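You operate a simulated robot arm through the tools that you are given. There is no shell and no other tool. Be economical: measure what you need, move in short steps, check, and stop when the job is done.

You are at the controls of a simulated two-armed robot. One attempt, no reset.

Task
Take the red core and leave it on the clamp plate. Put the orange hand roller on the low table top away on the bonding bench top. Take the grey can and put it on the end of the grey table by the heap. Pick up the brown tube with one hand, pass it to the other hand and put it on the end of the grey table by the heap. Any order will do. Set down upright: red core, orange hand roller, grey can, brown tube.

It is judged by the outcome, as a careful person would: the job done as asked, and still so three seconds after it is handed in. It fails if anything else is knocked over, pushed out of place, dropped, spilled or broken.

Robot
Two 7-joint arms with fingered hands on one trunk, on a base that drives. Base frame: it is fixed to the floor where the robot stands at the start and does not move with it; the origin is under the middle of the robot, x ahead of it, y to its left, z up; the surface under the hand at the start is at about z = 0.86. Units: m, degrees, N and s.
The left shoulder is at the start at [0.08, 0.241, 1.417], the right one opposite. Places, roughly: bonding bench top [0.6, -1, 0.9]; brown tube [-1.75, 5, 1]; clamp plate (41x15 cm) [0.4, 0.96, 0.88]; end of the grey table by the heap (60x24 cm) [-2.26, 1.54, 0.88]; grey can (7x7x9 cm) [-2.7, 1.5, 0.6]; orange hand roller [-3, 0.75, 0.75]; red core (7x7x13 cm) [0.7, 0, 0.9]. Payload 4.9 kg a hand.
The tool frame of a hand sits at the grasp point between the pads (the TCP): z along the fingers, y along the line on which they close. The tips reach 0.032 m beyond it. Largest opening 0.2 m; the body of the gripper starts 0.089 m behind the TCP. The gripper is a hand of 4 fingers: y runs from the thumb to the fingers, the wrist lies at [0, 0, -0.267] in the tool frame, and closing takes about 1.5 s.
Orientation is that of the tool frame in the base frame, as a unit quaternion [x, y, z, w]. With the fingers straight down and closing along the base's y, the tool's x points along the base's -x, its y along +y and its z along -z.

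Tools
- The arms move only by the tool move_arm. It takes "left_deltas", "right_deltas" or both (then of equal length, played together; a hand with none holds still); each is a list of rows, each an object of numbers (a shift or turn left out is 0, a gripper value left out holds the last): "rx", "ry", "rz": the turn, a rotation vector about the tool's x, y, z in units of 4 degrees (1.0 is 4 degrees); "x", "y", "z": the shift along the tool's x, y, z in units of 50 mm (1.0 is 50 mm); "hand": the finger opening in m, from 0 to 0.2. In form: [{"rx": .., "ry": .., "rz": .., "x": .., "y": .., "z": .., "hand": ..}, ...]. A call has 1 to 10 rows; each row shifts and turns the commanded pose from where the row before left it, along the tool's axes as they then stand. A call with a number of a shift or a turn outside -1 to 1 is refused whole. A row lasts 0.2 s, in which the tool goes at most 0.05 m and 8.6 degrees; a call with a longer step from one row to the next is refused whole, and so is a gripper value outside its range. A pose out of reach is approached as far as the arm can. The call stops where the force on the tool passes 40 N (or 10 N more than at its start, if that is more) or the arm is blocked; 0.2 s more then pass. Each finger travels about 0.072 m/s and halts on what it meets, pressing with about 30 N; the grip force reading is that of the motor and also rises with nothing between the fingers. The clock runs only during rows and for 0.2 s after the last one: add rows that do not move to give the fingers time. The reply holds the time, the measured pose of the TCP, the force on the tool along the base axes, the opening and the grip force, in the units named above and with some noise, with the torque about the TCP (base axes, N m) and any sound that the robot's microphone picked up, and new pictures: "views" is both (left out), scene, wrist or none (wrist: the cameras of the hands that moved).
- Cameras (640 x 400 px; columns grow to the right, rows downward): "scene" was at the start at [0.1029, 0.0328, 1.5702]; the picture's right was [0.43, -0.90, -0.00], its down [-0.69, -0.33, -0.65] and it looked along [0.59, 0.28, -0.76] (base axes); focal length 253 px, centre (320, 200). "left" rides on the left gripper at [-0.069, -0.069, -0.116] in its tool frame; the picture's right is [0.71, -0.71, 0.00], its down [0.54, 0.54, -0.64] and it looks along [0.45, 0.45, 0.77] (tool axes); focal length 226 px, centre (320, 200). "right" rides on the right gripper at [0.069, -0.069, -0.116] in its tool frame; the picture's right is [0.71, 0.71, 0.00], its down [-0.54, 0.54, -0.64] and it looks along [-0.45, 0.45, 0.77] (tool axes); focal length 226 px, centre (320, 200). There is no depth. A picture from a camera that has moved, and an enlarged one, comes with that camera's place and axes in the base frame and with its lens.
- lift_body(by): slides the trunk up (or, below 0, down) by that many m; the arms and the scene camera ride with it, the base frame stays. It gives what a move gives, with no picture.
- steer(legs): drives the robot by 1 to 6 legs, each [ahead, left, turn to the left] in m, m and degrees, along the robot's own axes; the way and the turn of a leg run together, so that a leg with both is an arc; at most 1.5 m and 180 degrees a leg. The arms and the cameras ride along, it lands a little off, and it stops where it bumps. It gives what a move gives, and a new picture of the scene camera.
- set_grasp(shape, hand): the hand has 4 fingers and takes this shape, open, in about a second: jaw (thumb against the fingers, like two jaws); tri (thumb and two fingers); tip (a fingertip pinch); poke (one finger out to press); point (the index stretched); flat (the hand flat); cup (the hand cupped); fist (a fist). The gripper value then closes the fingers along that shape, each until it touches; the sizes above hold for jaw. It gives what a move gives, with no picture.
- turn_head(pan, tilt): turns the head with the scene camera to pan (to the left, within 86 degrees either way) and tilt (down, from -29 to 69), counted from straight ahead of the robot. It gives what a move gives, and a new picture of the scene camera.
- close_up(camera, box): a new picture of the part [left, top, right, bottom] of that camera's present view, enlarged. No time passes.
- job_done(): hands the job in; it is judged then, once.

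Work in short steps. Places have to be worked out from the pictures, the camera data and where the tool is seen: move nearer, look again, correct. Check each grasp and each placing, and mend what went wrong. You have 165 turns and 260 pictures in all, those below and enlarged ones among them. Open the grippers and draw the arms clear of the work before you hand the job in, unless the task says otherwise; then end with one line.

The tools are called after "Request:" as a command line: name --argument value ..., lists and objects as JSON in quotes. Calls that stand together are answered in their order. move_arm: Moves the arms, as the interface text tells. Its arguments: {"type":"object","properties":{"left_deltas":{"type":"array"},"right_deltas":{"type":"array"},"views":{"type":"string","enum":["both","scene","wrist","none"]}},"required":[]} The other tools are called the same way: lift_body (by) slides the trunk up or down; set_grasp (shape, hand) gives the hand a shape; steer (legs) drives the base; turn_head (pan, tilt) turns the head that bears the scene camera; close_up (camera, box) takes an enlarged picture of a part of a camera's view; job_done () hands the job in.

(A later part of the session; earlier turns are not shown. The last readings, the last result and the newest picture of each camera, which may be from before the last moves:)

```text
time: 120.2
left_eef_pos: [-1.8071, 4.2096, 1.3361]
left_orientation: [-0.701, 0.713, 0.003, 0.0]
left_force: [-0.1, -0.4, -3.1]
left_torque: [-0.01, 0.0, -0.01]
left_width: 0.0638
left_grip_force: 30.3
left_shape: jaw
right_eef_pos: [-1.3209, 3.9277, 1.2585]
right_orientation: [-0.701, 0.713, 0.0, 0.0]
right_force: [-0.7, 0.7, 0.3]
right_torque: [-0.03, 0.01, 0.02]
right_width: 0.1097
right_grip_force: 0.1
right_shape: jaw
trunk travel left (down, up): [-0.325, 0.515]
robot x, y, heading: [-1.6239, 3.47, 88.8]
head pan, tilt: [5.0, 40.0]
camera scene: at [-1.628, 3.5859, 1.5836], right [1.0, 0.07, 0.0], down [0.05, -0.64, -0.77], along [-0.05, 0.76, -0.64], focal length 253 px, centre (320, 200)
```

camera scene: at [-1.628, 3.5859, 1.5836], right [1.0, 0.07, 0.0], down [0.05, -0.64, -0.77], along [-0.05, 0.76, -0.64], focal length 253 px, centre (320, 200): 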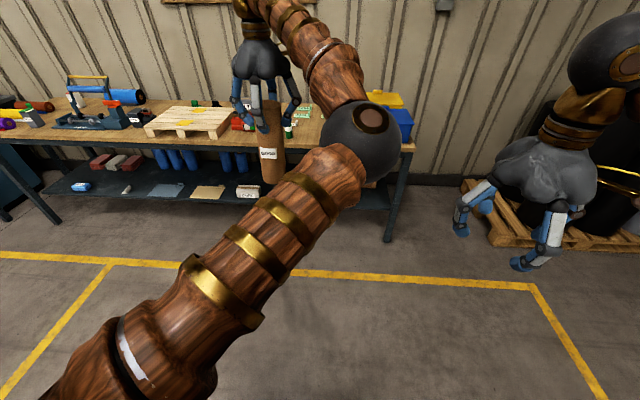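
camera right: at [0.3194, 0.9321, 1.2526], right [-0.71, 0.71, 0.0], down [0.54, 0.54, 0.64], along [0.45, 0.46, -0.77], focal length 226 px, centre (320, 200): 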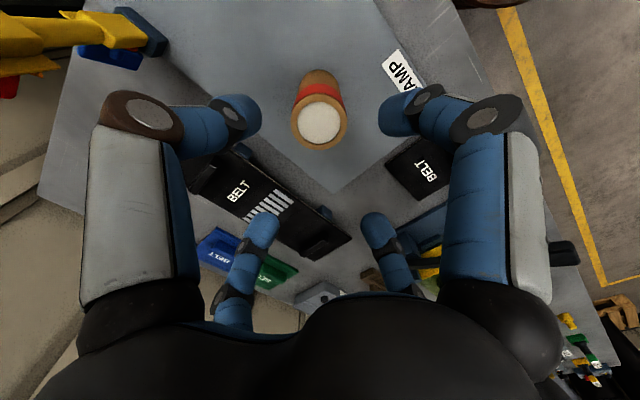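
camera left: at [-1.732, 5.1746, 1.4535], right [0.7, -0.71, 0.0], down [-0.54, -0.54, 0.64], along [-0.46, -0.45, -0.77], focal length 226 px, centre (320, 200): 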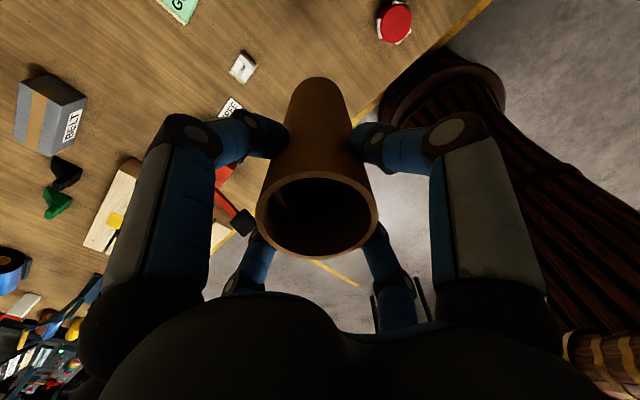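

The tube is held. Now I'll turn the right hand to point horizontally 45° forward-left, rolled so its fingers straddle the vertical tube: a 120° rotation in all, spread over a few calls.

Request:
move_arm --right_deltas '[{"x": -0.9, "ry": -1, "rz": -0.707, "hand": 0.12}, {"x": -0.9, "ry": -1, "rz": -0.707}, {"x": -0.8, "ry": -1, "rz": -0.707}, {"ry": -1, "rz": -0.707}, {"ry": -1, "rz": -0.707}, {"ry": -1, "rz": -0.707}, {"ry": -1, "rz": -0.707}, {"ry": -1, "rz": -0.707}, {"ry": -1, "rz": -0.707}, {"ry": -1, "rz": -0.707}]' --views "none"

Request:
move_arm --right_deltas '[{"ry": -1, "rz": -0.707}, {"ry": -1, "rz": -0.707}, {"ry": -1, "rz": -0.707}, {"ry": -1, "rz": -0.707}, {"ry": -1, "rz": -0.707}, {"ry": -1, "rz": -0.707}, {"ry": -1, "rz": -0.707}, {"ry": -1, "rz": -0.707}, {"ry": -1, "rz": -0.707}, {"ry": -1, "rz": -0.707}]' --views "scene"

Request:
move_arm --right_deltas '[{"ry": -1, "rz": -0.707}, {"ry": -1, "rz": -0.707}, {"ry": -1, "rz": -0.707}, {"ry": -1, "rz": -0.707}, {"ry": -0.5, "rz": -0.35}, {}]' --views "both"

```text
time: 122.4
left_eef_pos: [-1.8074, 4.2083, 1.34]
left_orientation: [-0.702, 0.712, 0.002, 0.0]
left_force: [-0.7, -0.2, -2.8]
left_torque: [0.02, 0.01, -0.04]
left_width: 0.0635
left_grip_force: 29.5
left_shape: jaw
right_eef_pos: [-1.3234, 4.0566, 1.2665]
right_orientation: [0.808, -0.481, -0.238, -0.242]
right_force: [-0.3, -0.4, -0.8]
right_torque: [0.02, 0.06, 0.01]
right_width: 0.1194
right_grip_force: 0.0
right_shape: jaw
trunk travel left (down, up): [-0.325, 0.515]
robot x, y, heading: [-1.6264, 3.4691, 89.0]
head pan, tilt: [5.0, 40.0]
```

```text
time: 124.6
left_eef_pos: [-1.8093, 4.2083, 1.339]
left_orientation: [-0.701, 0.713, 0.002, 0.0]
left_force: [0.0, 0.6, -3.2]
left_torque: [-0.02, -0.02, 0.0]
left_width: 0.0636
left_grip_force: 30.4
left_shape: jaw
right_eef_pos: [-1.3253, 4.0569, 1.2664]
right_orientation: [0.771, -0.163, -0.431, -0.44]
right_force: [-0.2, 0.0, 0.5]
right_torque: [-0.01, -0.02, 0.01]
right_width: 0.1195
right_grip_force: 0.0
right_shape: jaw
trunk travel left (down, up): [-0.325, 0.515]
robot x, y, heading: [-1.6259, 3.4722, 88.9]
head pan, tilt: [5.0, 40.0]
camera scene: at [-1.6281, 3.5853, 1.5837], right [1.0, 0.07, 0.0], down [0.05, -0.64, -0.77], along [-0.05, 0.76, -0.64], focal length 253 px, centre (320, 200)
```

scene: 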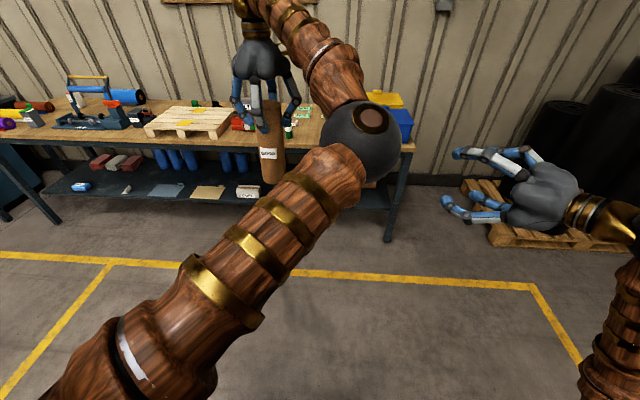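

```text
time: 126.0
left_eef_pos: [-1.8092, 4.2085, 1.338]
left_orientation: [-0.702, 0.713, 0.003, 0.0]
left_force: [0.2, -0.6, -2.9]
left_torque: [-0.02, -0.02, 0.02]
left_width: 0.0634
left_grip_force: 30.3
left_shape: jaw
right_eef_pos: [-1.324, 4.0556, 1.2671]
right_orientation: [0.707, -0.006, -0.496, -0.503]
right_force: [0.3, -0.7, 0.1]
right_torque: [-0.02, -0.01, 0.01]
right_width: 0.1196
right_grip_force: 0.2
right_shape: jaw
trunk travel left (down, up): [-0.325, 0.515]
robot x, y, heading: [-1.6247, 3.4724, 88.9]
head pan, tilt: [5.0, 40.0]
camera scene: at [-1.6281, 3.5851, 1.5837], right [1.0, 0.07, 0.0], down [0.05, -0.64, -0.77], along [-0.05, 0.76, -0.64], focal length 253 px, centre (320, 200)
camera right: at [-1.1747, 4.0405, 1.2677], right [0.0, 0.0, -1.0], down [-0.1, -0.99, 0.0], along [-0.99, 0.1, 0.0], focal length 226 px, centre (320, 200)
```

scene: 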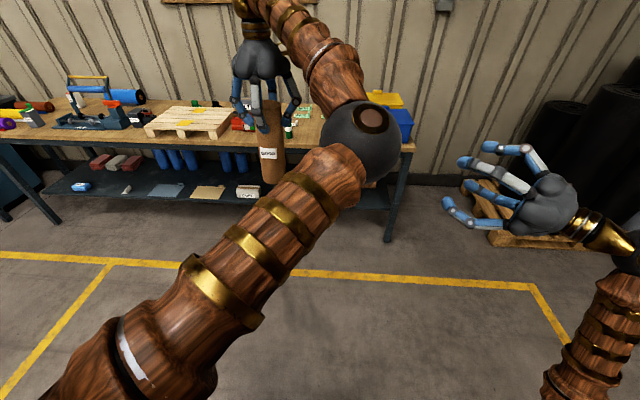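
right: 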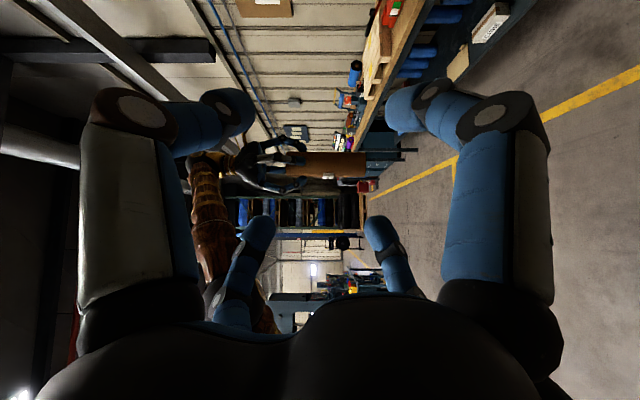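

The right camera shows the tube's bottom at z ≈ 1.135, so the tube is about 0.22 long. The left elbow lies on the diagonal path, so I'll yaw the right hand another 45° to point straight across (-x) and approach from the side.

Request:
move_arm --right_deltas '[{"rx": -1, "ry": -1}, {"rx": -1, "ry": -1}, {"rx": -1, "ry": -1}, {"rx": -1, "ry": -1}, {"rx": -1, "ry": -1}, {"rx": -1, "ry": -1}, {"rx": -1, "ry": -1}, {"rx": -0.95, "ry": -0.95}, {}]' --views "both"

```text
time: 128.0
left_eef_pos: [-1.8094, 4.2078, 1.3374]
left_orientation: [-0.701, 0.713, 0.002, 0.0]
left_force: [0.7, -0.2, -2.7]
left_torque: [-0.04, 0.04, 0.01]
left_width: 0.0634
left_grip_force: 30.5
left_shape: jaw
right_eef_pos: [-1.3243, 4.0561, 1.2667]
right_orientation: [0.656, 0.265, -0.651, -0.276]
right_force: [-0.6, -0.2, -0.2]
right_torque: [0.04, 0.02, 0.01]
right_width: 0.1194
right_grip_force: 0.1
right_shape: jaw
trunk travel left (down, up): [-0.325, 0.515]
robot x, y, heading: [-1.6285, 3.4677, 89.1]
head pan, tilt: [5.0, 40.0]
camera scene: at [-1.6279, 3.5848, 1.5837], right [1.0, 0.07, 0.0], down [0.05, -0.64, -0.77], along [-0.05, 0.76, -0.64], focal length 253 px, centre (320, 200)
camera right: at [-1.2075, 4.1515, 1.2679], right [0.0, 0.0, -1.0], down [0.63, -0.78, 0.0], along [-0.78, -0.63, 0.0], focal length 226 px, centre (320, 200)
```

scene: 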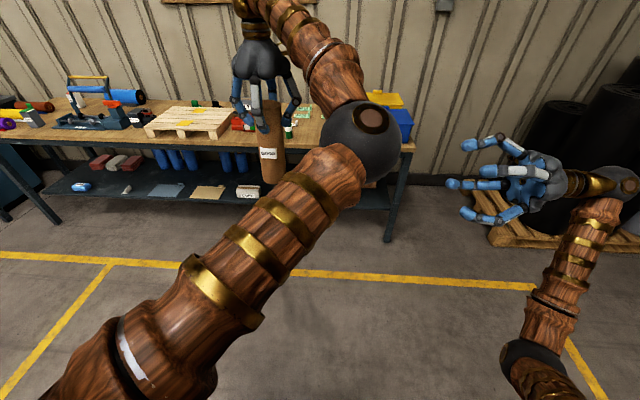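
right: 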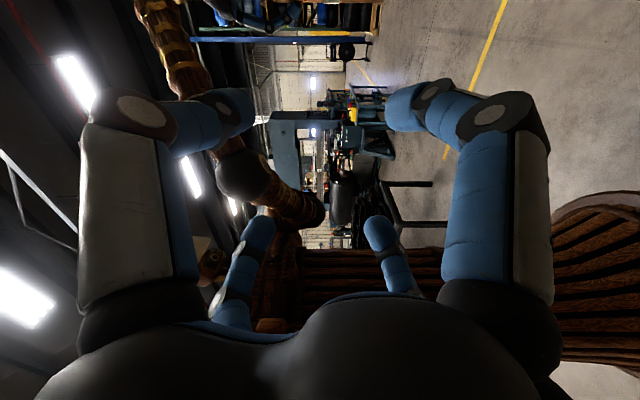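

The hand points along -x. I'll align it in y and z with the tube, advance to about 0.18 m away and look.

Request:
move_arm --right_deltas '[{"x": 0.6, "y": -0.43}, {"x": 0.6, "y": -0.43}, {"x": 0.6, "y": -0.43}, {"x": 0.55, "y": -0.44}, {"z": 0.9}, {"z": 0.9}, {"z": 0.9}, {"z": 0.9}, {"z": 0.9}, {"z": 0.9}]' --views "both"

```text
time: 130.2
left_eef_pos: [-1.8102, 4.2082, 1.3381]
left_orientation: [-0.702, 0.712, 0.002, 0.0]
left_force: [-1.2, 0.1, -3.6]
left_torque: [-0.03, -0.02, 0.0]
left_width: 0.0638
left_grip_force: 30.7
left_shape: jaw
right_eef_pos: [-1.617, 4.1479, 1.2992]
right_orientation: [0.656, 0.266, -0.65, -0.276]
right_force: [-0.8, 0.2, -0.6]
right_torque: [-0.03, 0.03, 0.0]
right_width: 0.1196
right_grip_force: 0.0
right_shape: jaw
right hand out of reach, approached as far as the arm can: row 2, 3, 4
trunk travel left (down, up): [-0.325, 0.515]
robot x, y, heading: [-1.6192, 3.4725, 89.2]
head pan, tilt: [5.0, 40.0]
camera scene: at [-1.6299, 3.5855, 1.5836], right [1.0, 0.07, 0.0], down [0.05, -0.64, -0.77], along [-0.05, 0.76, -0.64], focal length 253 px, centre (320, 200)
camera right: at [-1.5005, 4.2416, 1.3002], right [0.0, 0.0, -1.0], down [0.63, -0.78, 0.0], along [-0.78, -0.63, 0.0], focal length 226 px, centre (320, 200)
```

scene: 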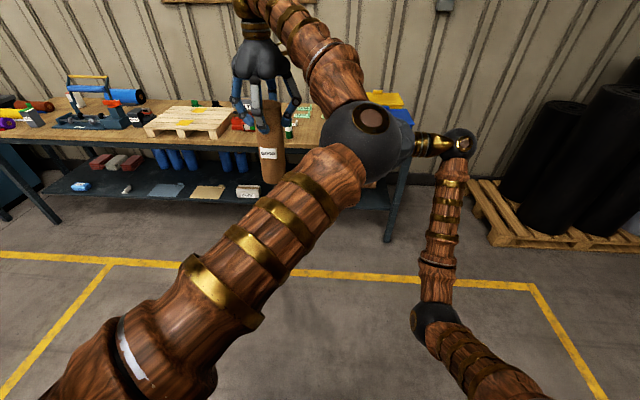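
right: 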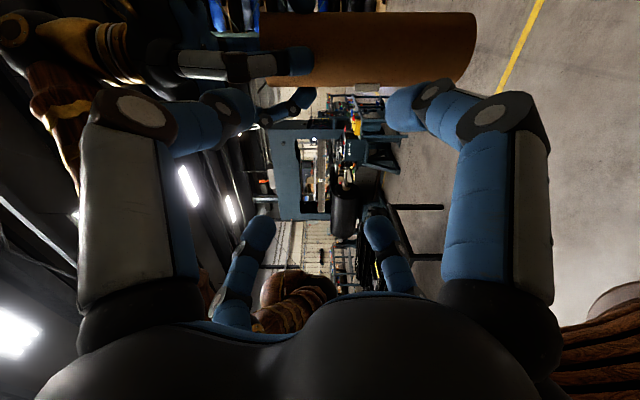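

The right arm was at its reach limit, so I'll bring the tube back toward me by 6 cm with the left hand and lower the right hand 5 cm.

Request:
move_arm --left_deltas '[{"x": 0.4}, {"x": 0.4}, {"x": 0.4}, {}, {}]' --right_deltas '[{"x": 0.25, "y": 0.25}, {"x": 0.25, "y": 0.25}, {"x": 0.26, "y": 0.26}, {}, {}]' --views "both"

```text
time: 131.4
left_eef_pos: [-1.8107, 4.1473, 1.3376]
left_orientation: [-0.702, 0.713, 0.003, 0.001]
left_force: [-1.0, 0.1, -3.3]
left_torque: [-0.05, -0.02, 0.01]
left_width: 0.0636
left_grip_force: 30.2
left_shape: jaw
right_eef_pos: [-1.6154, 4.1473, 1.2909]
right_orientation: [0.656, 0.266, -0.651, -0.276]
right_force: [-0.2, 0.4, 0.2]
right_torque: [0.02, 0.05, -0.03]
right_width: 0.1195
right_grip_force: 0.1
right_shape: jaw
right hand out of reach, approached as far as the arm can: row 1, 2, 3
trunk travel left (down, up): [-0.325, 0.515]
robot x, y, heading: [-1.6228, 3.4717, 89.1]
head pan, tilt: [5.0, 40.0]
camera scene: at [-1.6284, 3.5854, 1.5836], right [1.0, 0.07, 0.0], down [0.05, -0.64, -0.77], along [-0.05, 0.76, -0.64], focal length 253 px, centre (320, 200)
camera right: at [-1.4989, 4.2419, 1.2911], right [0.0, 0.0, -1.0], down [0.63, -0.78, 0.0], along [-0.78, -0.63, 0.0], focal length 226 px, centre (320, 200)
camera left: at [-1.7396, 4.2151, 1.4535], right [0.7, -0.72, 0.0], down [-0.55, -0.54, 0.64], along [-0.46, -0.44, -0.77], focal length 226 px, centre (320, 200)
```

scene: 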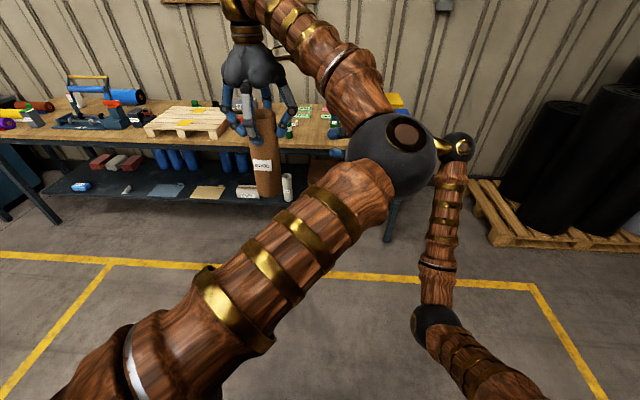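
right: 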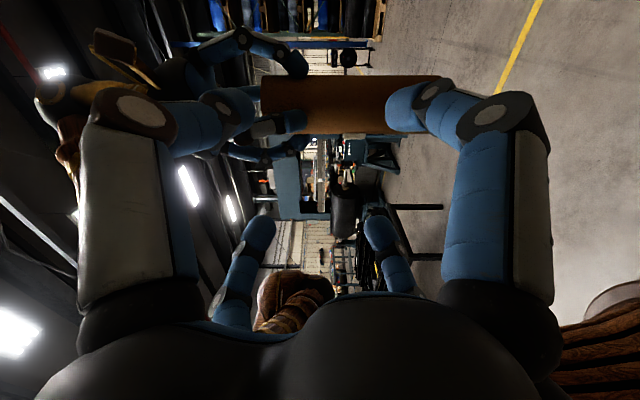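
left: 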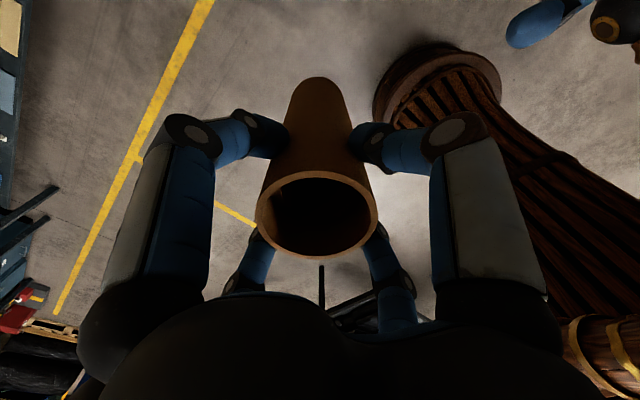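

The right hand can't go lower in this pose, so instead I'll raise the left hand (and tube) 4.6 cm to get the needed spacing. My estimate leaves about 5 cm between the left elbow and the right palm.

Request:
move_arm --left_deltas '[{"z": -0.46}, {"z": -0.46}, {}, {}]' --right_deltas '[{}, {}, {"z": 0.8}, {}]' --views "both"

```text
time: 132.4
left_eef_pos: [-1.8086, 4.1477, 1.384]
left_orientation: [-0.701, 0.713, 0.003, 0.0]
left_force: [0.5, 0.6, -2.8]
left_torque: [0.0, 0.01, 0.01]
left_width: 0.0636
left_grip_force: 29.9
left_shape: jaw
right_eef_pos: [-1.6546, 4.1486, 1.2905]
right_orientation: [0.656, 0.265, -0.651, -0.276]
right_force: [0.0, -0.2, 0.3]
right_torque: [-0.03, 0.04, -0.02]
right_width: 0.1196
right_grip_force: 0.1
right_shape: jaw
trunk travel left (down, up): [-0.325, 0.515]
robot x, y, heading: [-1.6232, 3.4682, 89.1]
head pan, tilt: [5.0, 40.0]
camera scene: at [-1.6275, 3.5852, 1.5837], right [1.0, 0.07, 0.0], down [0.04, -0.64, -0.77], along [-0.05, 0.76, -0.64], focal length 253 px, centre (320, 200)
camera right: at [-1.5376, 4.2424, 1.2909], right [0.0, 0.0, -1.0], down [0.63, -0.78, 0.0], along [-0.78, -0.63, 0.0], focal length 226 px, centre (320, 200)
camera left: at [-1.7387, 4.2151, 1.4993], right [0.7, -0.72, -0.01], down [-0.55, -0.54, 0.64], along [-0.46, -0.44, -0.77], focal length 226 px, centre (320, 200)
```

scene: 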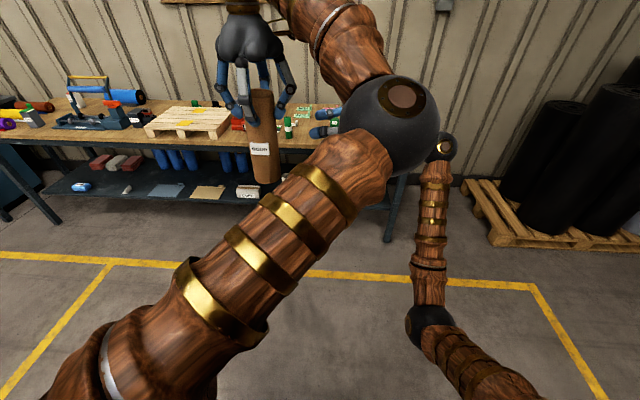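
right: 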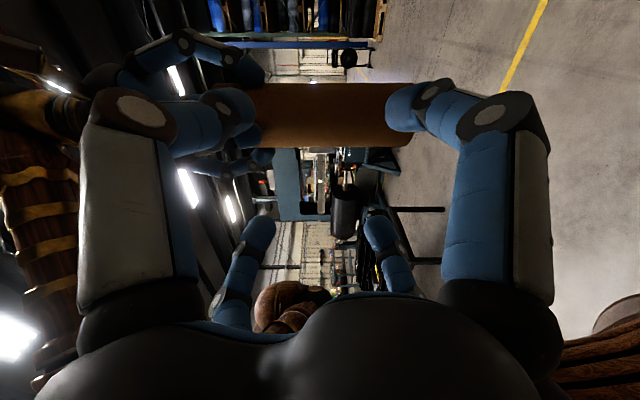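
left: 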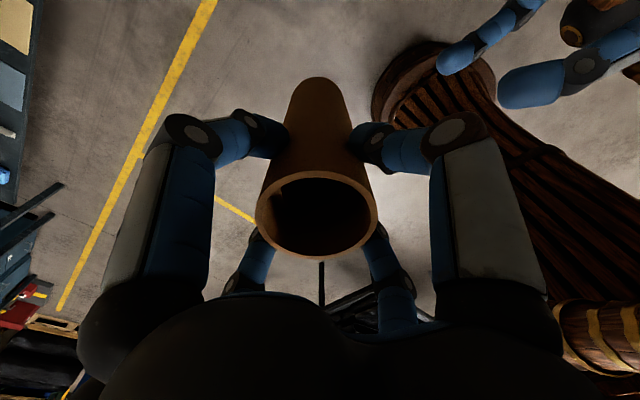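

The tube base is at z ≈ 1.18, and the right TCP sits 0.11 above it. I'll raise the left hand 1 cm more, open the right to 0.14 so its diagonal fingers clear the tube, and advance.

Request:
move_arm --left_deltas '[{"z": -0.2}, {}, {}, {}, {}, {}]' --right_deltas '[{"hand": 0.14}, {}, {"z": 0.7}, {"z": 0.7}, {"z": 0.5}, {}]' --views "both"

```text
time: 133.8
left_eef_pos: [-1.8095, 4.1488, 1.3946]
left_orientation: [-0.702, 0.712, 0.002, 0.0]
left_force: [-0.7, -0.1, -3.3]
left_torque: [0.02, 0.02, -0.02]
left_width: 0.0634
left_grip_force: 29.8
left_shape: jaw
right_eef_pos: [-1.7485, 4.1492, 1.2912]
right_orientation: [0.656, 0.264, -0.651, -0.277]
right_force: [-0.1, 0.6, -0.7]
right_torque: [0.04, -0.02, -0.02]
right_width: 0.1396
right_grip_force: 0.1
right_shape: jaw
trunk travel left (down, up): [-0.325, 0.515]
robot x, y, heading: [-1.6254, 3.4659, 89.0]
head pan, tilt: [5.0, 40.0]
camera scene: at [-1.628, 3.5853, 1.5837], right [1.0, 0.07, 0.0], down [0.05, -0.64, -0.77], along [-0.05, 0.76, -0.64], focal length 253 px, centre (320, 200)
camera right: at [-1.6322, 4.2441, 1.2915], right [0.0, 0.0, -1.0], down [0.63, -0.78, 0.0], along [-0.78, -0.63, 0.0], focal length 226 px, centre (320, 200)
camera left: at [-1.7392, 4.2153, 1.5092], right [0.7, -0.72, 0.0], down [-0.55, -0.53, 0.64], along [-0.46, -0.44, -0.77], focal length 226 px, centre (320, 200)
```

scene: 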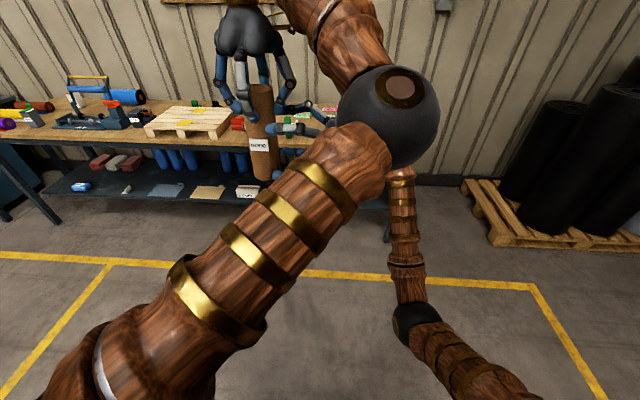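
right: 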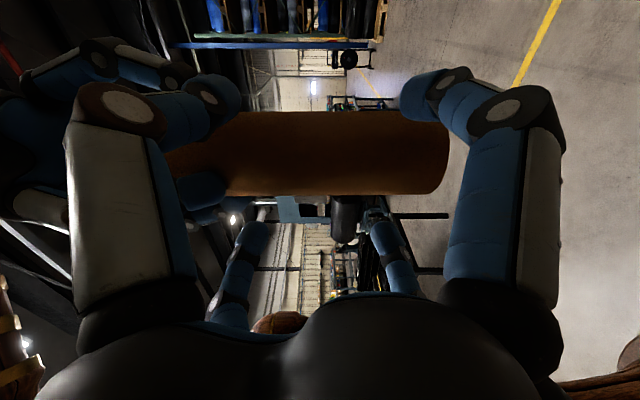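
left: 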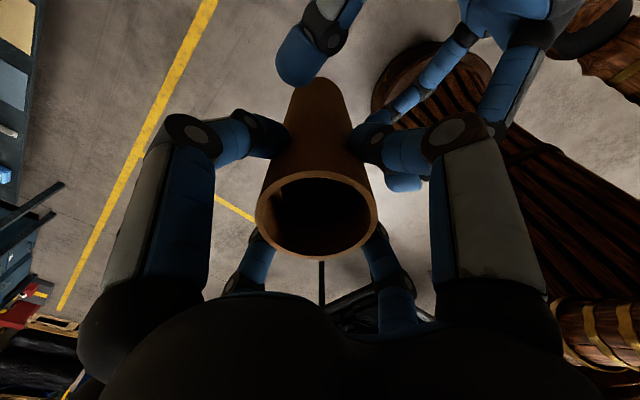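

Aligned. I'll advance the last 6 cm.

Request:
move_arm --right_deltas '[{"z": 0.4}, {"z": 0.4}, {"z": 0.4}, {}]' --views "both"

```text
time: 134.8
left_eef_pos: [-1.8091, 4.1485, 1.3932]
left_orientation: [-0.701, 0.713, 0.003, 0.0]
left_force: [0.4, 0.1, -2.1]
left_torque: [-0.01, -0.01, -0.02]
left_width: 0.0636
left_grip_force: 29.9
left_shape: jaw
right_eef_pos: [-1.8098, 4.1503, 1.2897]
right_orientation: [0.656, 0.264, -0.651, -0.277]
right_force: [-1.0, 0.3, -0.4]
right_torque: [-0.01, -0.01, -0.01]
right_width: 0.1397
right_grip_force: 0.0
right_shape: jaw
trunk travel left (down, up): [-0.325, 0.515]
robot x, y, heading: [-1.6244, 3.4699, 89.1]
head pan, tilt: [5.0, 40.0]
camera scene: at [-1.6281, 3.5853, 1.5837], right [1.0, 0.07, 0.0], down [0.05, -0.64, -0.77], along [-0.05, 0.76, -0.64], focal length 253 px, centre (320, 200)
camera right: at [-1.6925, 4.2454, 1.2907], right [0.0, 0.0, -1.0], down [0.63, -0.78, 0.0], along [-0.78, -0.63, 0.0], focal length 226 px, centre (320, 200)
```

scene: 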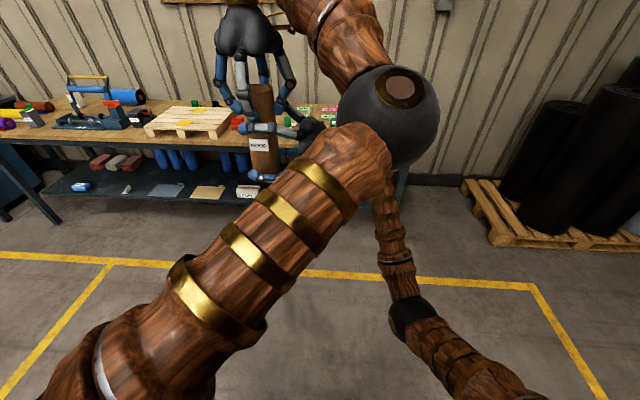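
right: 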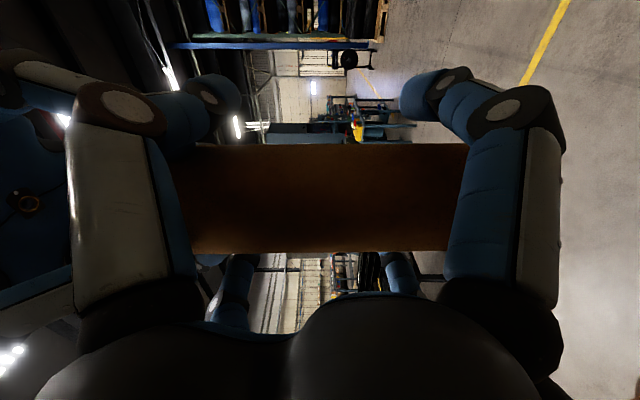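

The tube lies centred between the right fingers, so I'll close the right hand.

Request:
move_arm --right_deltas '[{"hand": 0.03}, {}, {}, {}, {}, {}, {}, {}]' --views "both"

```text
time: 136.6
left_eef_pos: [-1.8084, 4.1458, 1.3943]
left_orientation: [-0.701, 0.713, 0.002, 0.0]
left_force: [20.8, -15.1, -5.7]
left_torque: [-0.49, -2.15, -0.03]
left_width: 0.064
left_grip_force: 30.0
left_shape: jaw
right_eef_pos: [-1.8104, 4.1517, 1.2901]
right_orientation: [0.656, 0.265, -0.65, -0.277]
right_force: [-20.5, 14.6, 3.1]
right_torque: [-1.01, -0.03, -0.05]
right_width: 0.069
right_grip_force: 30.4
right_shape: jaw
trunk travel left (down, up): [-0.325, 0.515]
robot x, y, heading: [-1.6262, 3.469, 89.3]
head pan, tilt: [5.0, 40.0]
camera scene: at [-1.6283, 3.5853, 1.5837], right [1.0, 0.07, 0.0], down [0.05, -0.64, -0.77], along [-0.05, 0.76, -0.64], focal length 253 px, centre (320, 200)
camera right: at [-1.6929, 4.2452, 1.2905], right [0.0, 0.0, -1.0], down [0.63, -0.78, 0.0], along [-0.78, -0.63, 0.0], focal length 226 px, centre (320, 200)
```

scene: 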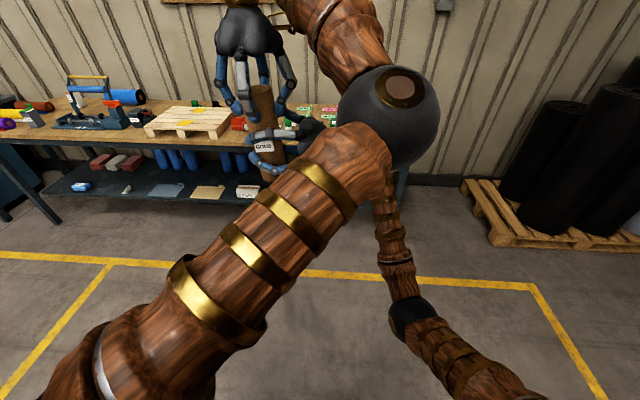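
right: 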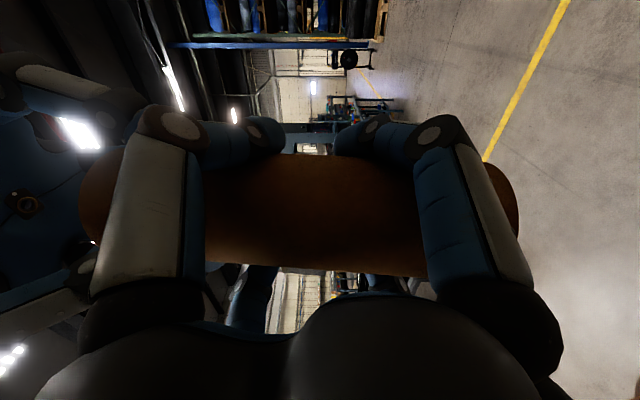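

The right hand holds the tube at 69 mm, with the two hands pulling slightly against each other. I'll open the left hand and lift it off upward.

Request:
move_arm --left_deltas '[{"hand": 0.11}, {}, {}, {}, {}]' --views "both"

```text
time: 137.8
left_eef_pos: [-1.8088, 4.1477, 1.3934]
left_orientation: [-0.701, 0.713, 0.002, 0.0]
left_force: [0.2, -0.1, 0.3]
left_torque: [0.02, -0.04, -0.02]
left_width: 0.1092
left_grip_force: 0.0
left_shape: jaw
right_eef_pos: [-1.8102, 4.1503, 1.2905]
right_orientation: [0.656, 0.265, -0.651, -0.277]
right_force: [0.0, -0.3, 0.0]
right_torque: [0.07, 0.11, 0.01]
right_width: 0.0603
right_grip_force: 30.0
right_shape: jaw
trunk travel left (down, up): [-0.325, 0.515]
robot x, y, heading: [-1.6236, 3.4687, 89.1]
head pan, tilt: [5.0, 40.0]
camera scene: at [-1.6283, 3.5853, 1.5837], right [1.0, 0.07, 0.0], down [0.05, -0.64, -0.77], along [-0.05, 0.76, -0.64], focal length 253 px, centre (320, 200)
camera left: at [-1.7396, 4.2152, 1.5092], right [0.7, -0.72, -0.01], down [-0.55, -0.54, 0.64], along [-0.46, -0.44, -0.77], focal length 226 px, centre (320, 200)
```

scene: 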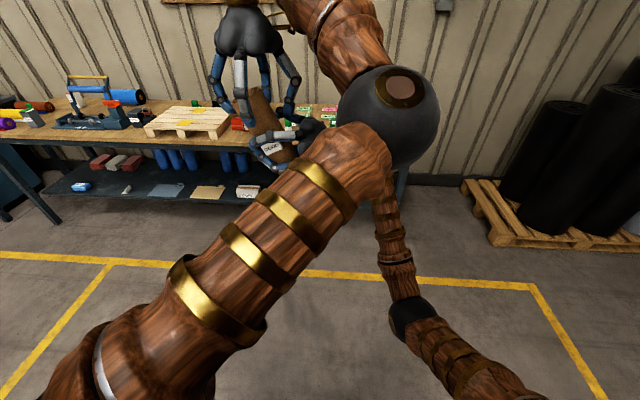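
left: 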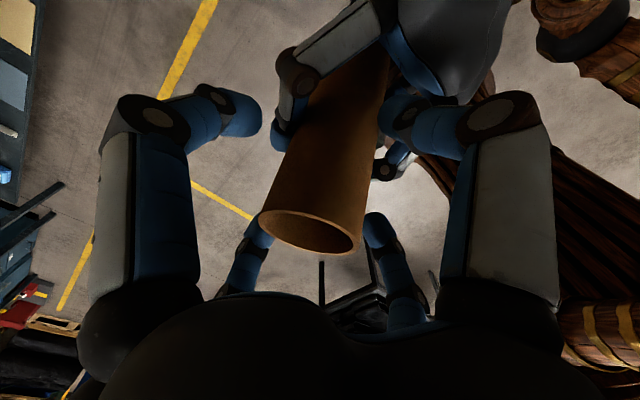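

The tube tilted within the right hand's grip when released, its top leaning away from the palm, but it is held. I'll lift the left hand clear and look at the tilt.

Request:
move_arm --left_deltas '[{"z": -0.5}, {"z": -0.9}, {"z": -0.9}, {"z": -0.4}, {}]' --views "both"

Request:
close_up --camera "right" --box '[0, 0, 640, 400]'

Request:
close_up --camera "scene" --box '[190, 50, 350, 210]'

```text
time: 139.0
left_eef_pos: [-1.8081, 4.1504, 1.4865]
left_orientation: [-0.703, 0.711, 0.005, -0.01]
left_force: [-0.3, -0.2, 0.1]
left_torque: [0.04, -0.03, 0.02]
left_width: 0.1098
left_grip_force: 0.1
left_shape: jaw
left hand out of reach, approached as far as the arm can: row 3, 4
right_eef_pos: [-1.8098, 4.149, 1.2901]
right_orientation: [0.656, 0.265, -0.65, -0.276]
right_force: [-0.6, -0.4, -0.8]
right_torque: [0.03, 0.12, 0.01]
right_width: 0.0603
right_grip_force: 30.0
right_shape: jaw
trunk travel left (down, up): [-0.325, 0.515]
robot x, y, heading: [-1.6241, 3.4701, 88.9]
head pan, tilt: [5.0, 40.0]
camera scene: at [-1.6287, 3.5843, 1.5838], right [1.0, 0.07, 0.0], down [0.05, -0.64, -0.77], along [-0.05, 0.76, -0.64], focal length 253 px, centre (320, 200)
camera left: at [-1.7366, 4.2197, 1.5993], right [0.7, -0.72, -0.01], down [-0.53, -0.53, 0.66], along [-0.48, -0.46, -0.75], focal length 226 px, centre (320, 200)
```

scene: 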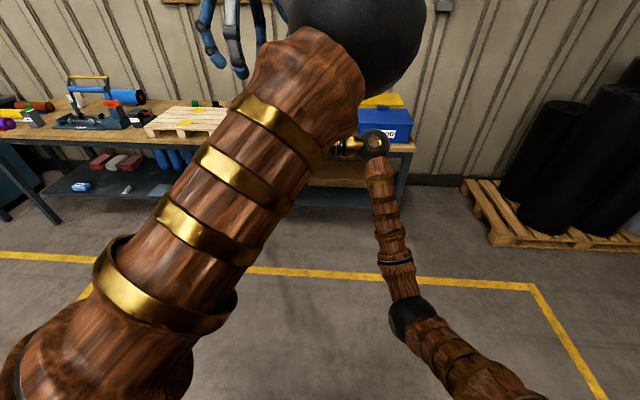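
left: 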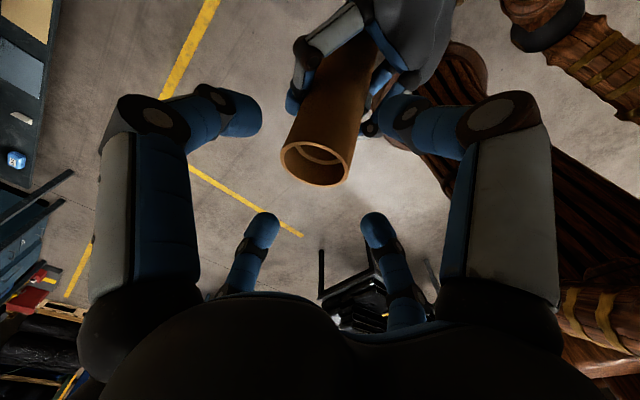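

```text
1.00 times, centred on (320, 200) of right (not enlarged: the box is as wide or as high as the picture)
camera zoom: at [-1.693, 4.2445, 1.2912], right [0.0, 0.0, -1.0], down [0.63, -0.78, 0.0], along [-0.78, -0.63, 0.0], focal length 226 px, centre (320, 200)
```

zoom: 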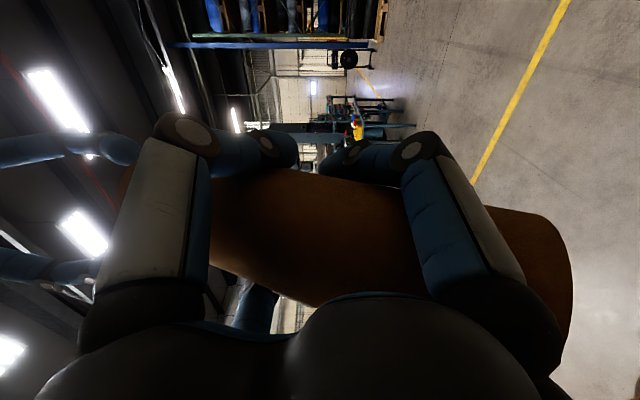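

```text
2.50 times, centred on (270, 130) of scene
camera zoom: at [-1.6287, 3.5843, 1.5838], right [1.0, 0.07, 0.0], down [0.05, -0.64, -0.77], along [-0.05, 0.76, -0.64], focal length 633 px, centre (445, 375)
```

zoom: 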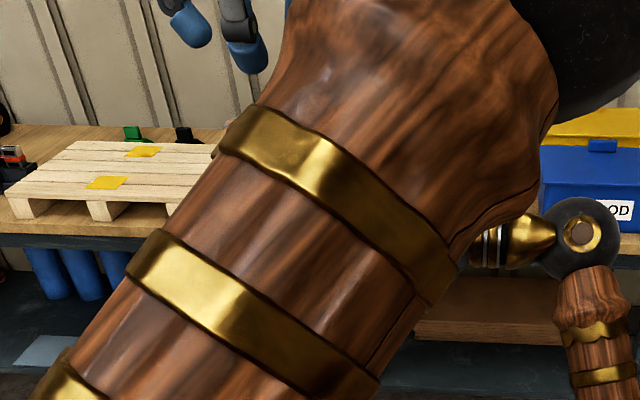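

The tube leans about 22°, its bottom toward the right palm. I'll re-grip its top with the left hand, open the right, straighten the tube with the left wrist, and then redo the right grip deeper so it isn't pulled over.

Request:
move_arm --left_deltas '[{"x": 0.2, "y": 0.54, "hand": 0.12}, {"z": 0.6}, {"z": 0.6}, {}]' --views "both"

```text
time: 140.0
left_eef_pos: [-1.8357, 4.1368, 1.4375]
left_orientation: [-0.701, 0.714, 0.003, 0.001]
left_force: [0.2, -1.1, -0.4]
left_torque: [0.04, -0.03, -0.01]
left_width: 0.1197
left_grip_force: 0.1
left_shape: jaw
right_eef_pos: [-1.8103, 4.149, 1.2902]
right_orientation: [0.656, 0.265, -0.65, -0.276]
right_force: [-0.5, -0.2, -0.4]
right_torque: [-0.01, 0.1, -0.03]
right_width: 0.0603
right_grip_force: 30.1
right_shape: jaw
trunk travel left (down, up): [-0.325, 0.515]
robot x, y, heading: [-1.6251, 3.4691, 89.0]
head pan, tilt: [5.0, 40.0]
camera scene: at [-1.6293, 3.5841, 1.5838], right [1.0, 0.07, 0.0], down [0.05, -0.64, -0.77], along [-0.05, 0.76, -0.64], focal length 253 px, centre (320, 200)
camera left: at [-1.7659, 4.204, 1.5528], right [0.7, -0.72, 0.0], down [-0.55, -0.54, 0.64], along [-0.46, -0.44, -0.77], focal length 226 px, centre (320, 200)
```

scene: 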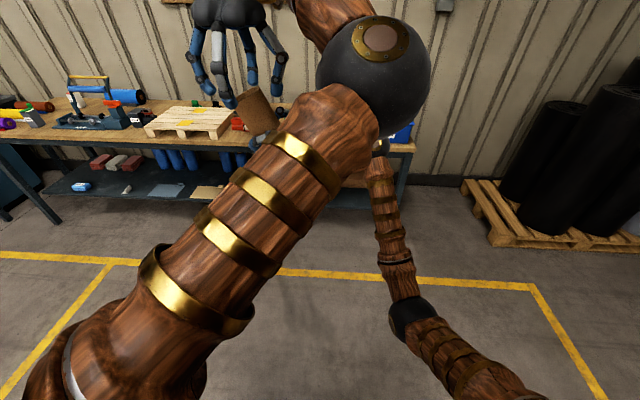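
left: 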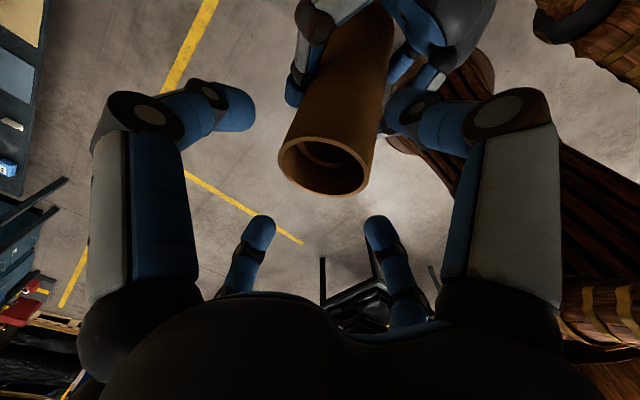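

The rim centre is near (-1.826, 4.141, 1.404). I'll tilt the left hand 22° to match the tube's axis, slide onto it and grip.

Request:
move_arm --left_deltas '[{"rx": 0.92}, {"rx": 0.92}, {"rx": 0.92}, {"rx": 0.92}, {"rx": 0.92}, {"rx": 0.9}, {"z": 0.35}, {"z": 0.35}, {"z": 0.3}, {}]' --views "both"

```text
time: 142.2
left_eef_pos: [-1.8113, 4.1412, 1.3555]
left_orientation: [-0.688, 0.7, -0.133, 0.134]
left_force: [0.5, 0.5, -0.3]
left_torque: [0.0, 0.0, 0.01]
left_width: 0.1196
left_grip_force: 0.1
left_shape: jaw
left hand out of reach, approached as far as the arm can: row 5, 6
right_eef_pos: [-1.8102, 4.1512, 1.2906]
right_orientation: [0.656, 0.265, -0.651, -0.275]
right_force: [0.4, 0.2, -0.1]
right_torque: [0.0, 0.1, -0.02]
right_width: 0.0603
right_grip_force: 29.9
right_shape: jaw
trunk travel left (down, up): [-0.325, 0.515]
robot x, y, heading: [-1.625, 3.4701, 88.8]
head pan, tilt: [5.0, 40.0]
camera scene: at [-1.6284, 3.585, 1.5837], right [1.0, 0.07, 0.0], down [0.05, -0.64, -0.77], along [-0.05, 0.76, -0.64], focal length 253 px, centre (320, 200)
camera left: at [-1.7902, 4.2096, 1.4883], right [0.65, -0.72, 0.26], down [-0.75, -0.53, 0.39], along [-0.14, -0.45, -0.88], focal length 226 px, centre (320, 200)
```

scene: 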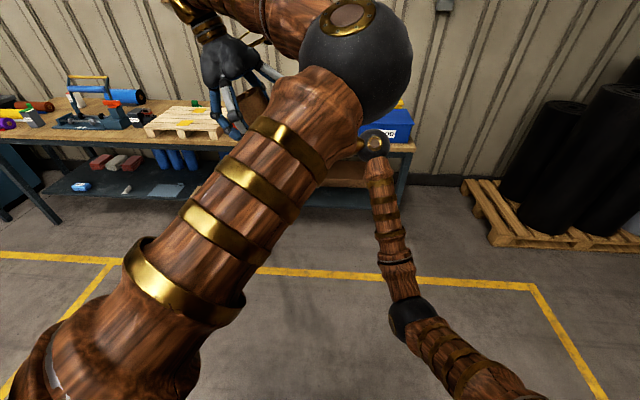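
left: 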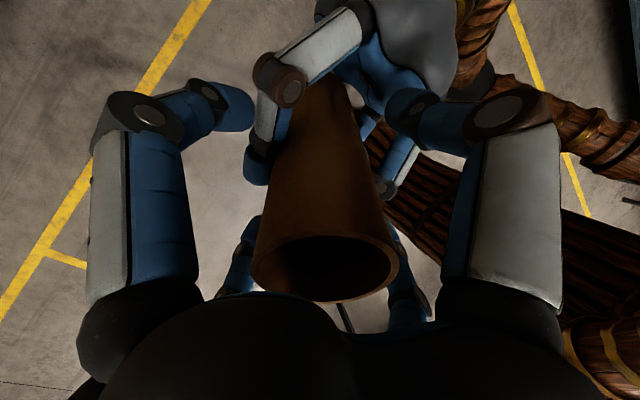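

The hand sagged a bit too far down the tube, near the right fingers. I'll retract 3 cm along its axis, then close.

Request:
move_arm --left_deltas '[{"z": -0.3}, {"z": -0.3}, {"hand": 0.03}, {}, {}, {}, {}, {}, {}]' --views "both"

```text
time: 144.2
left_eef_pos: [-1.8229, 4.1425, 1.3832]
left_orientation: [-0.689, 0.7, -0.134, 0.134]
left_force: [2.9, -1.5, -1.2]
left_torque: [0.0, -0.12, -0.05]
left_width: 0.0652
left_grip_force: 29.9
left_shape: jaw
right_eef_pos: [-1.8093, 4.1502, 1.2902]
right_orientation: [0.656, 0.265, -0.651, -0.276]
right_force: [-3.1, 0.8, 1.2]
right_torque: [-0.2, 0.04, 0.05]
right_width: 0.0604
right_grip_force: 29.7
right_shape: jaw
trunk travel left (down, up): [-0.325, 0.515]
robot x, y, heading: [-1.6248, 3.472, 89.0]
head pan, tilt: [5.0, 40.0]
camera scene: at [-1.6282, 3.5854, 1.5836], right [1.0, 0.07, 0.0], down [0.05, -0.64, -0.77], along [-0.05, 0.76, -0.64], focal length 253 px, centre (320, 200)
camera left: at [-1.8011, 4.2103, 1.5158], right [0.64, -0.72, 0.26], down [-0.75, -0.53, 0.39], along [-0.14, -0.45, -0.88], focal length 226 px, centre (320, 200)
```

scene: 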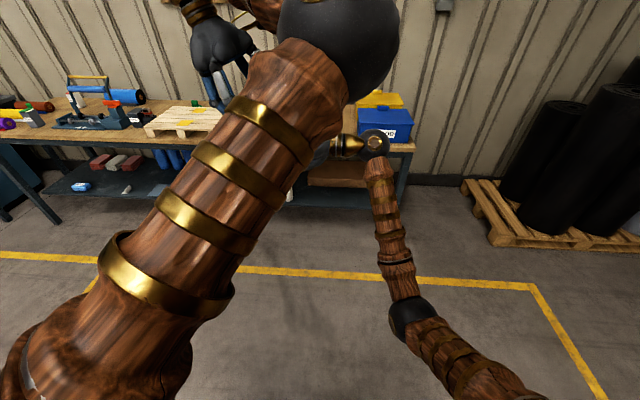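
left: 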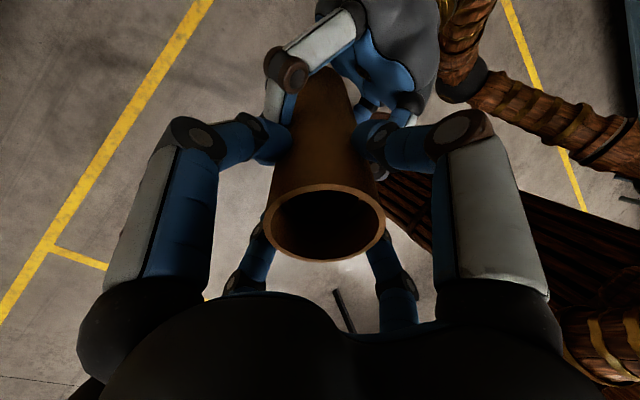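

The left grips well with little internal force. I'll open the right hand, then rotate the left back to vertical so the tube hangs upright.

Request:
move_arm --right_deltas '[{"hand": 0.14}, {}, {}, {}, {}, {}]' --views "none"

Request:
move_arm --left_deltas '[{"rx": -0.9}, {"rx": -0.9}, {"rx": -0.9}, {"rx": -0.9}, {"rx": -0.9}, {"rx": -0.9}, {}]' --views "both"

Request:
close_up --camera "right" --box '[0, 0, 640, 400]'

```text
time: 145.6
left_eef_pos: [-1.8224, 4.1431, 1.3836]
left_orientation: [-0.689, 0.7, -0.133, 0.135]
left_force: [-0.7, 0.2, 1.9]
left_torque: [-0.24, 0.16, -0.09]
left_width: 0.0653
left_grip_force: 30.1
left_shape: jaw
right_eef_pos: [-1.8089, 4.1502, 1.2904]
right_orientation: [0.656, 0.265, -0.651, -0.276]
right_force: [1.2, -0.1, -4.4]
right_torque: [0.3, 0.11, 0.08]
right_width: 0.1383
right_grip_force: 0.1
right_shape: jaw
trunk travel left (down, up): [-0.325, 0.515]
robot x, y, heading: [-1.6278, 3.4668, 89.2]
head pan, tilt: [5.0, 40.0]
```

```text
time: 147.2
left_eef_pos: [-1.8219, 4.1419, 1.3828]
left_orientation: [-0.701, 0.713, 0.0, 0.002]
left_force: [1.6, 1.7, 0.1]
left_torque: [-0.13, -0.05, 0.08]
left_width: 0.0654
left_grip_force: 30.3
left_shape: jaw
right_eef_pos: [-1.8095, 4.1507, 1.2899]
right_orientation: [0.656, 0.266, -0.65, -0.277]
right_force: [-2.4, -1.4, -1.3]
right_torque: [0.22, -0.15, -0.12]
right_width: 0.1393
right_grip_force: 0.0
right_shape: jaw
trunk travel left (down, up): [-0.325, 0.515]
robot x, y, heading: [-1.6249, 3.471, 89.1]
head pan, tilt: [5.0, 40.0]
camera scene: at [-1.6286, 3.5851, 1.5837], right [1.0, 0.07, 0.0], down [0.05, -0.64, -0.77], along [-0.05, 0.76, -0.64], focal length 253 px, centre (320, 200)
camera left: at [-1.7535, 4.2094, 1.4986], right [0.7, -0.72, 0.0], down [-0.55, -0.53, 0.64], along [-0.46, -0.44, -0.77], focal length 226 px, centre (320, 200)
```

scene: 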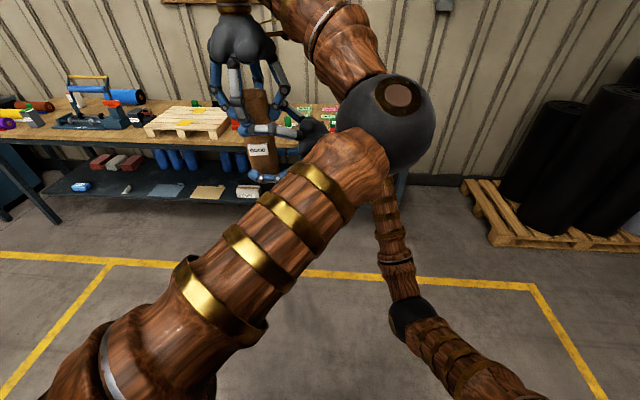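
left: 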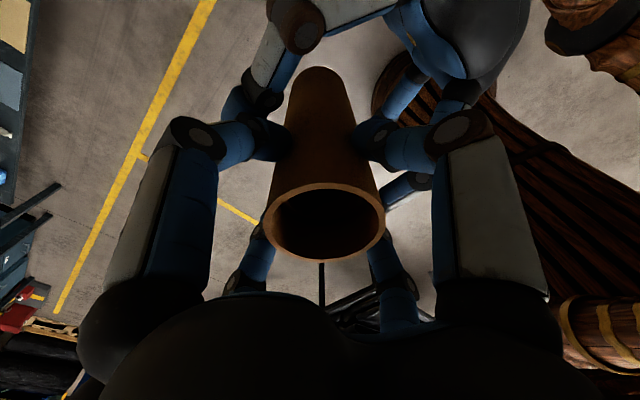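

```text
1.00 times, centred on (320, 200) of right (not enlarged: the box is as wide or as high as the picture)
camera zoom: at [-1.693, 4.2451, 1.2908], right [0.0, 0.0, -1.0], down [0.63, -0.78, 0.0], along [-0.78, -0.63, 0.0], focal length 226 px, centre (320, 200)
```

zoom: 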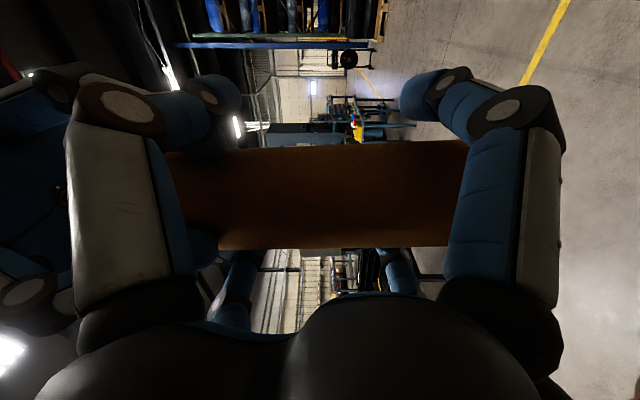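

The tube hangs upright again in the left hand. I'll raise the left 1.2 cm to free the fingertips, advance the right about 2.7 cm deeper than before, then close it gently.

Request:
move_arm --left_deltas '[{"z": -0.24}, {}, {}]' --right_deltas '[{}, {"z": 0.27}, {"z": 0.27}]' --views "none"

Request:
move_arm --right_deltas '[{"hand": 0.068}, {}, {}, {}, {}, {}, {}]' --views "wrist"

```text
time: 148.0
left_eef_pos: [-1.8239, 4.1416, 1.3958]
left_orientation: [-0.701, 0.713, -0.001, 0.003]
left_force: [-0.6, -0.3, -2.9]
left_torque: [-0.03, -0.01, 0.01]
left_width: 0.0651
left_grip_force: 29.7
left_shape: jaw
right_eef_pos: [-1.8363, 4.1522, 1.29]
right_orientation: [0.656, 0.266, -0.651, -0.275]
right_force: [-0.2, 0.2, -0.5]
right_torque: [0.0, -0.04, -0.01]
right_width: 0.1397
right_grip_force: 0.1
right_shape: jaw
trunk travel left (down, up): [-0.325, 0.515]
robot x, y, heading: [-1.6294, 3.4721, 89.1]
head pan, tilt: [5.0, 40.0]
```

```text
time: 149.6
left_eef_pos: [-1.8228, 4.1416, 1.396]
left_orientation: [-0.702, 0.712, 0.0, 0.003]
left_force: [-0.2, 5.2, -6.0]
left_torque: [0.42, -0.01, -0.02]
left_width: 0.0653
left_grip_force: 29.4
left_shape: jaw
right_eef_pos: [-1.8368, 4.151, 1.2896]
right_orientation: [0.656, 0.265, -0.651, -0.276]
right_force: [-0.3, -5.5, 2.9]
right_torque: [0.12, -0.03, -0.05]
right_width: 0.0693
right_grip_force: 0.1
right_shape: jaw
trunk travel left (down, up): [-0.325, 0.515]
robot x, y, heading: [-1.6284, 3.4688, 89.2]
head pan, tilt: [5.0, 40.0]
camera right: at [-1.7198, 4.2459, 1.2911], right [0.0, 0.0, -1.0], down [0.63, -0.78, 0.0], along [-0.78, -0.63, 0.0], focal length 226 px, centre (320, 200)
```

right: 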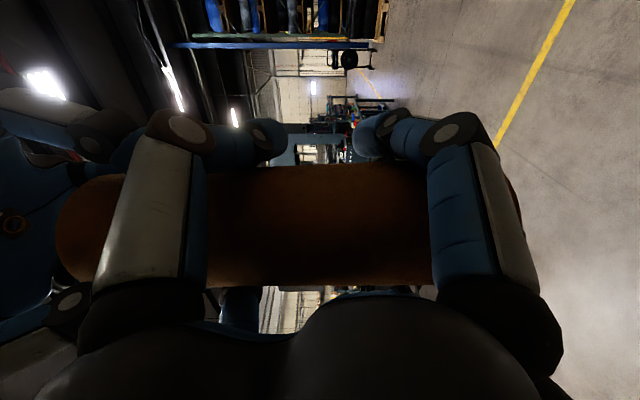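

Only mild contact so far: about 5 N sideways. I'll shift the right hand 5 mm in -y to balance, then squeeze.

Request:
move_arm --right_deltas '[{"x": -0.08, "y": 0.08}, {"hand": 0.05}, {}, {}, {}, {}]' --views "wrist"

```text
time: 151.0
left_eef_pos: [-1.8213, 4.1412, 1.3955]
left_orientation: [-0.701, 0.713, -0.002, 0.002]
left_force: [14.4, -4.9, -2.2]
left_torque: [-0.36, -1.39, 0.41]
left_width: 0.0655
left_grip_force: 29.6
left_shape: jaw
right_eef_pos: [-1.8368, 4.1461, 1.2903]
right_orientation: [0.656, 0.265, -0.65, -0.277]
right_force: [-14.2, 5.3, 0.5]
right_torque: [-0.2, -0.03, -0.39]
right_width: 0.0569
right_grip_force: 29.8
right_shape: jaw
trunk travel left (down, up): [-0.325, 0.515]
robot x, y, heading: [-1.6237, 3.4721, 88.8]
head pan, tilt: [5.0, 40.0]
camera right: at [-1.7204, 4.2403, 1.2908], right [0.0, 0.0, -1.0], down [0.63, -0.78, 0.0], along [-0.78, -0.63, 0.0], focal length 226 px, centre (320, 200)
```

right: 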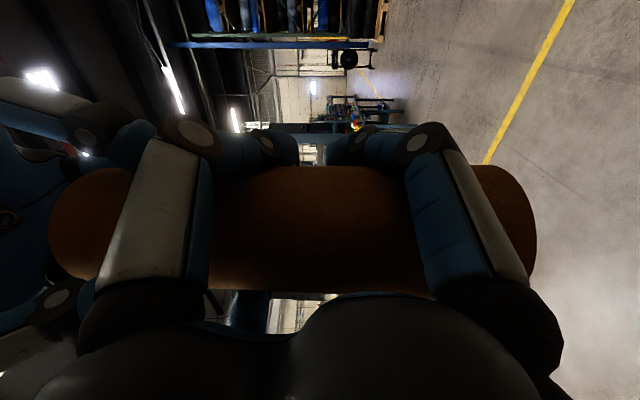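

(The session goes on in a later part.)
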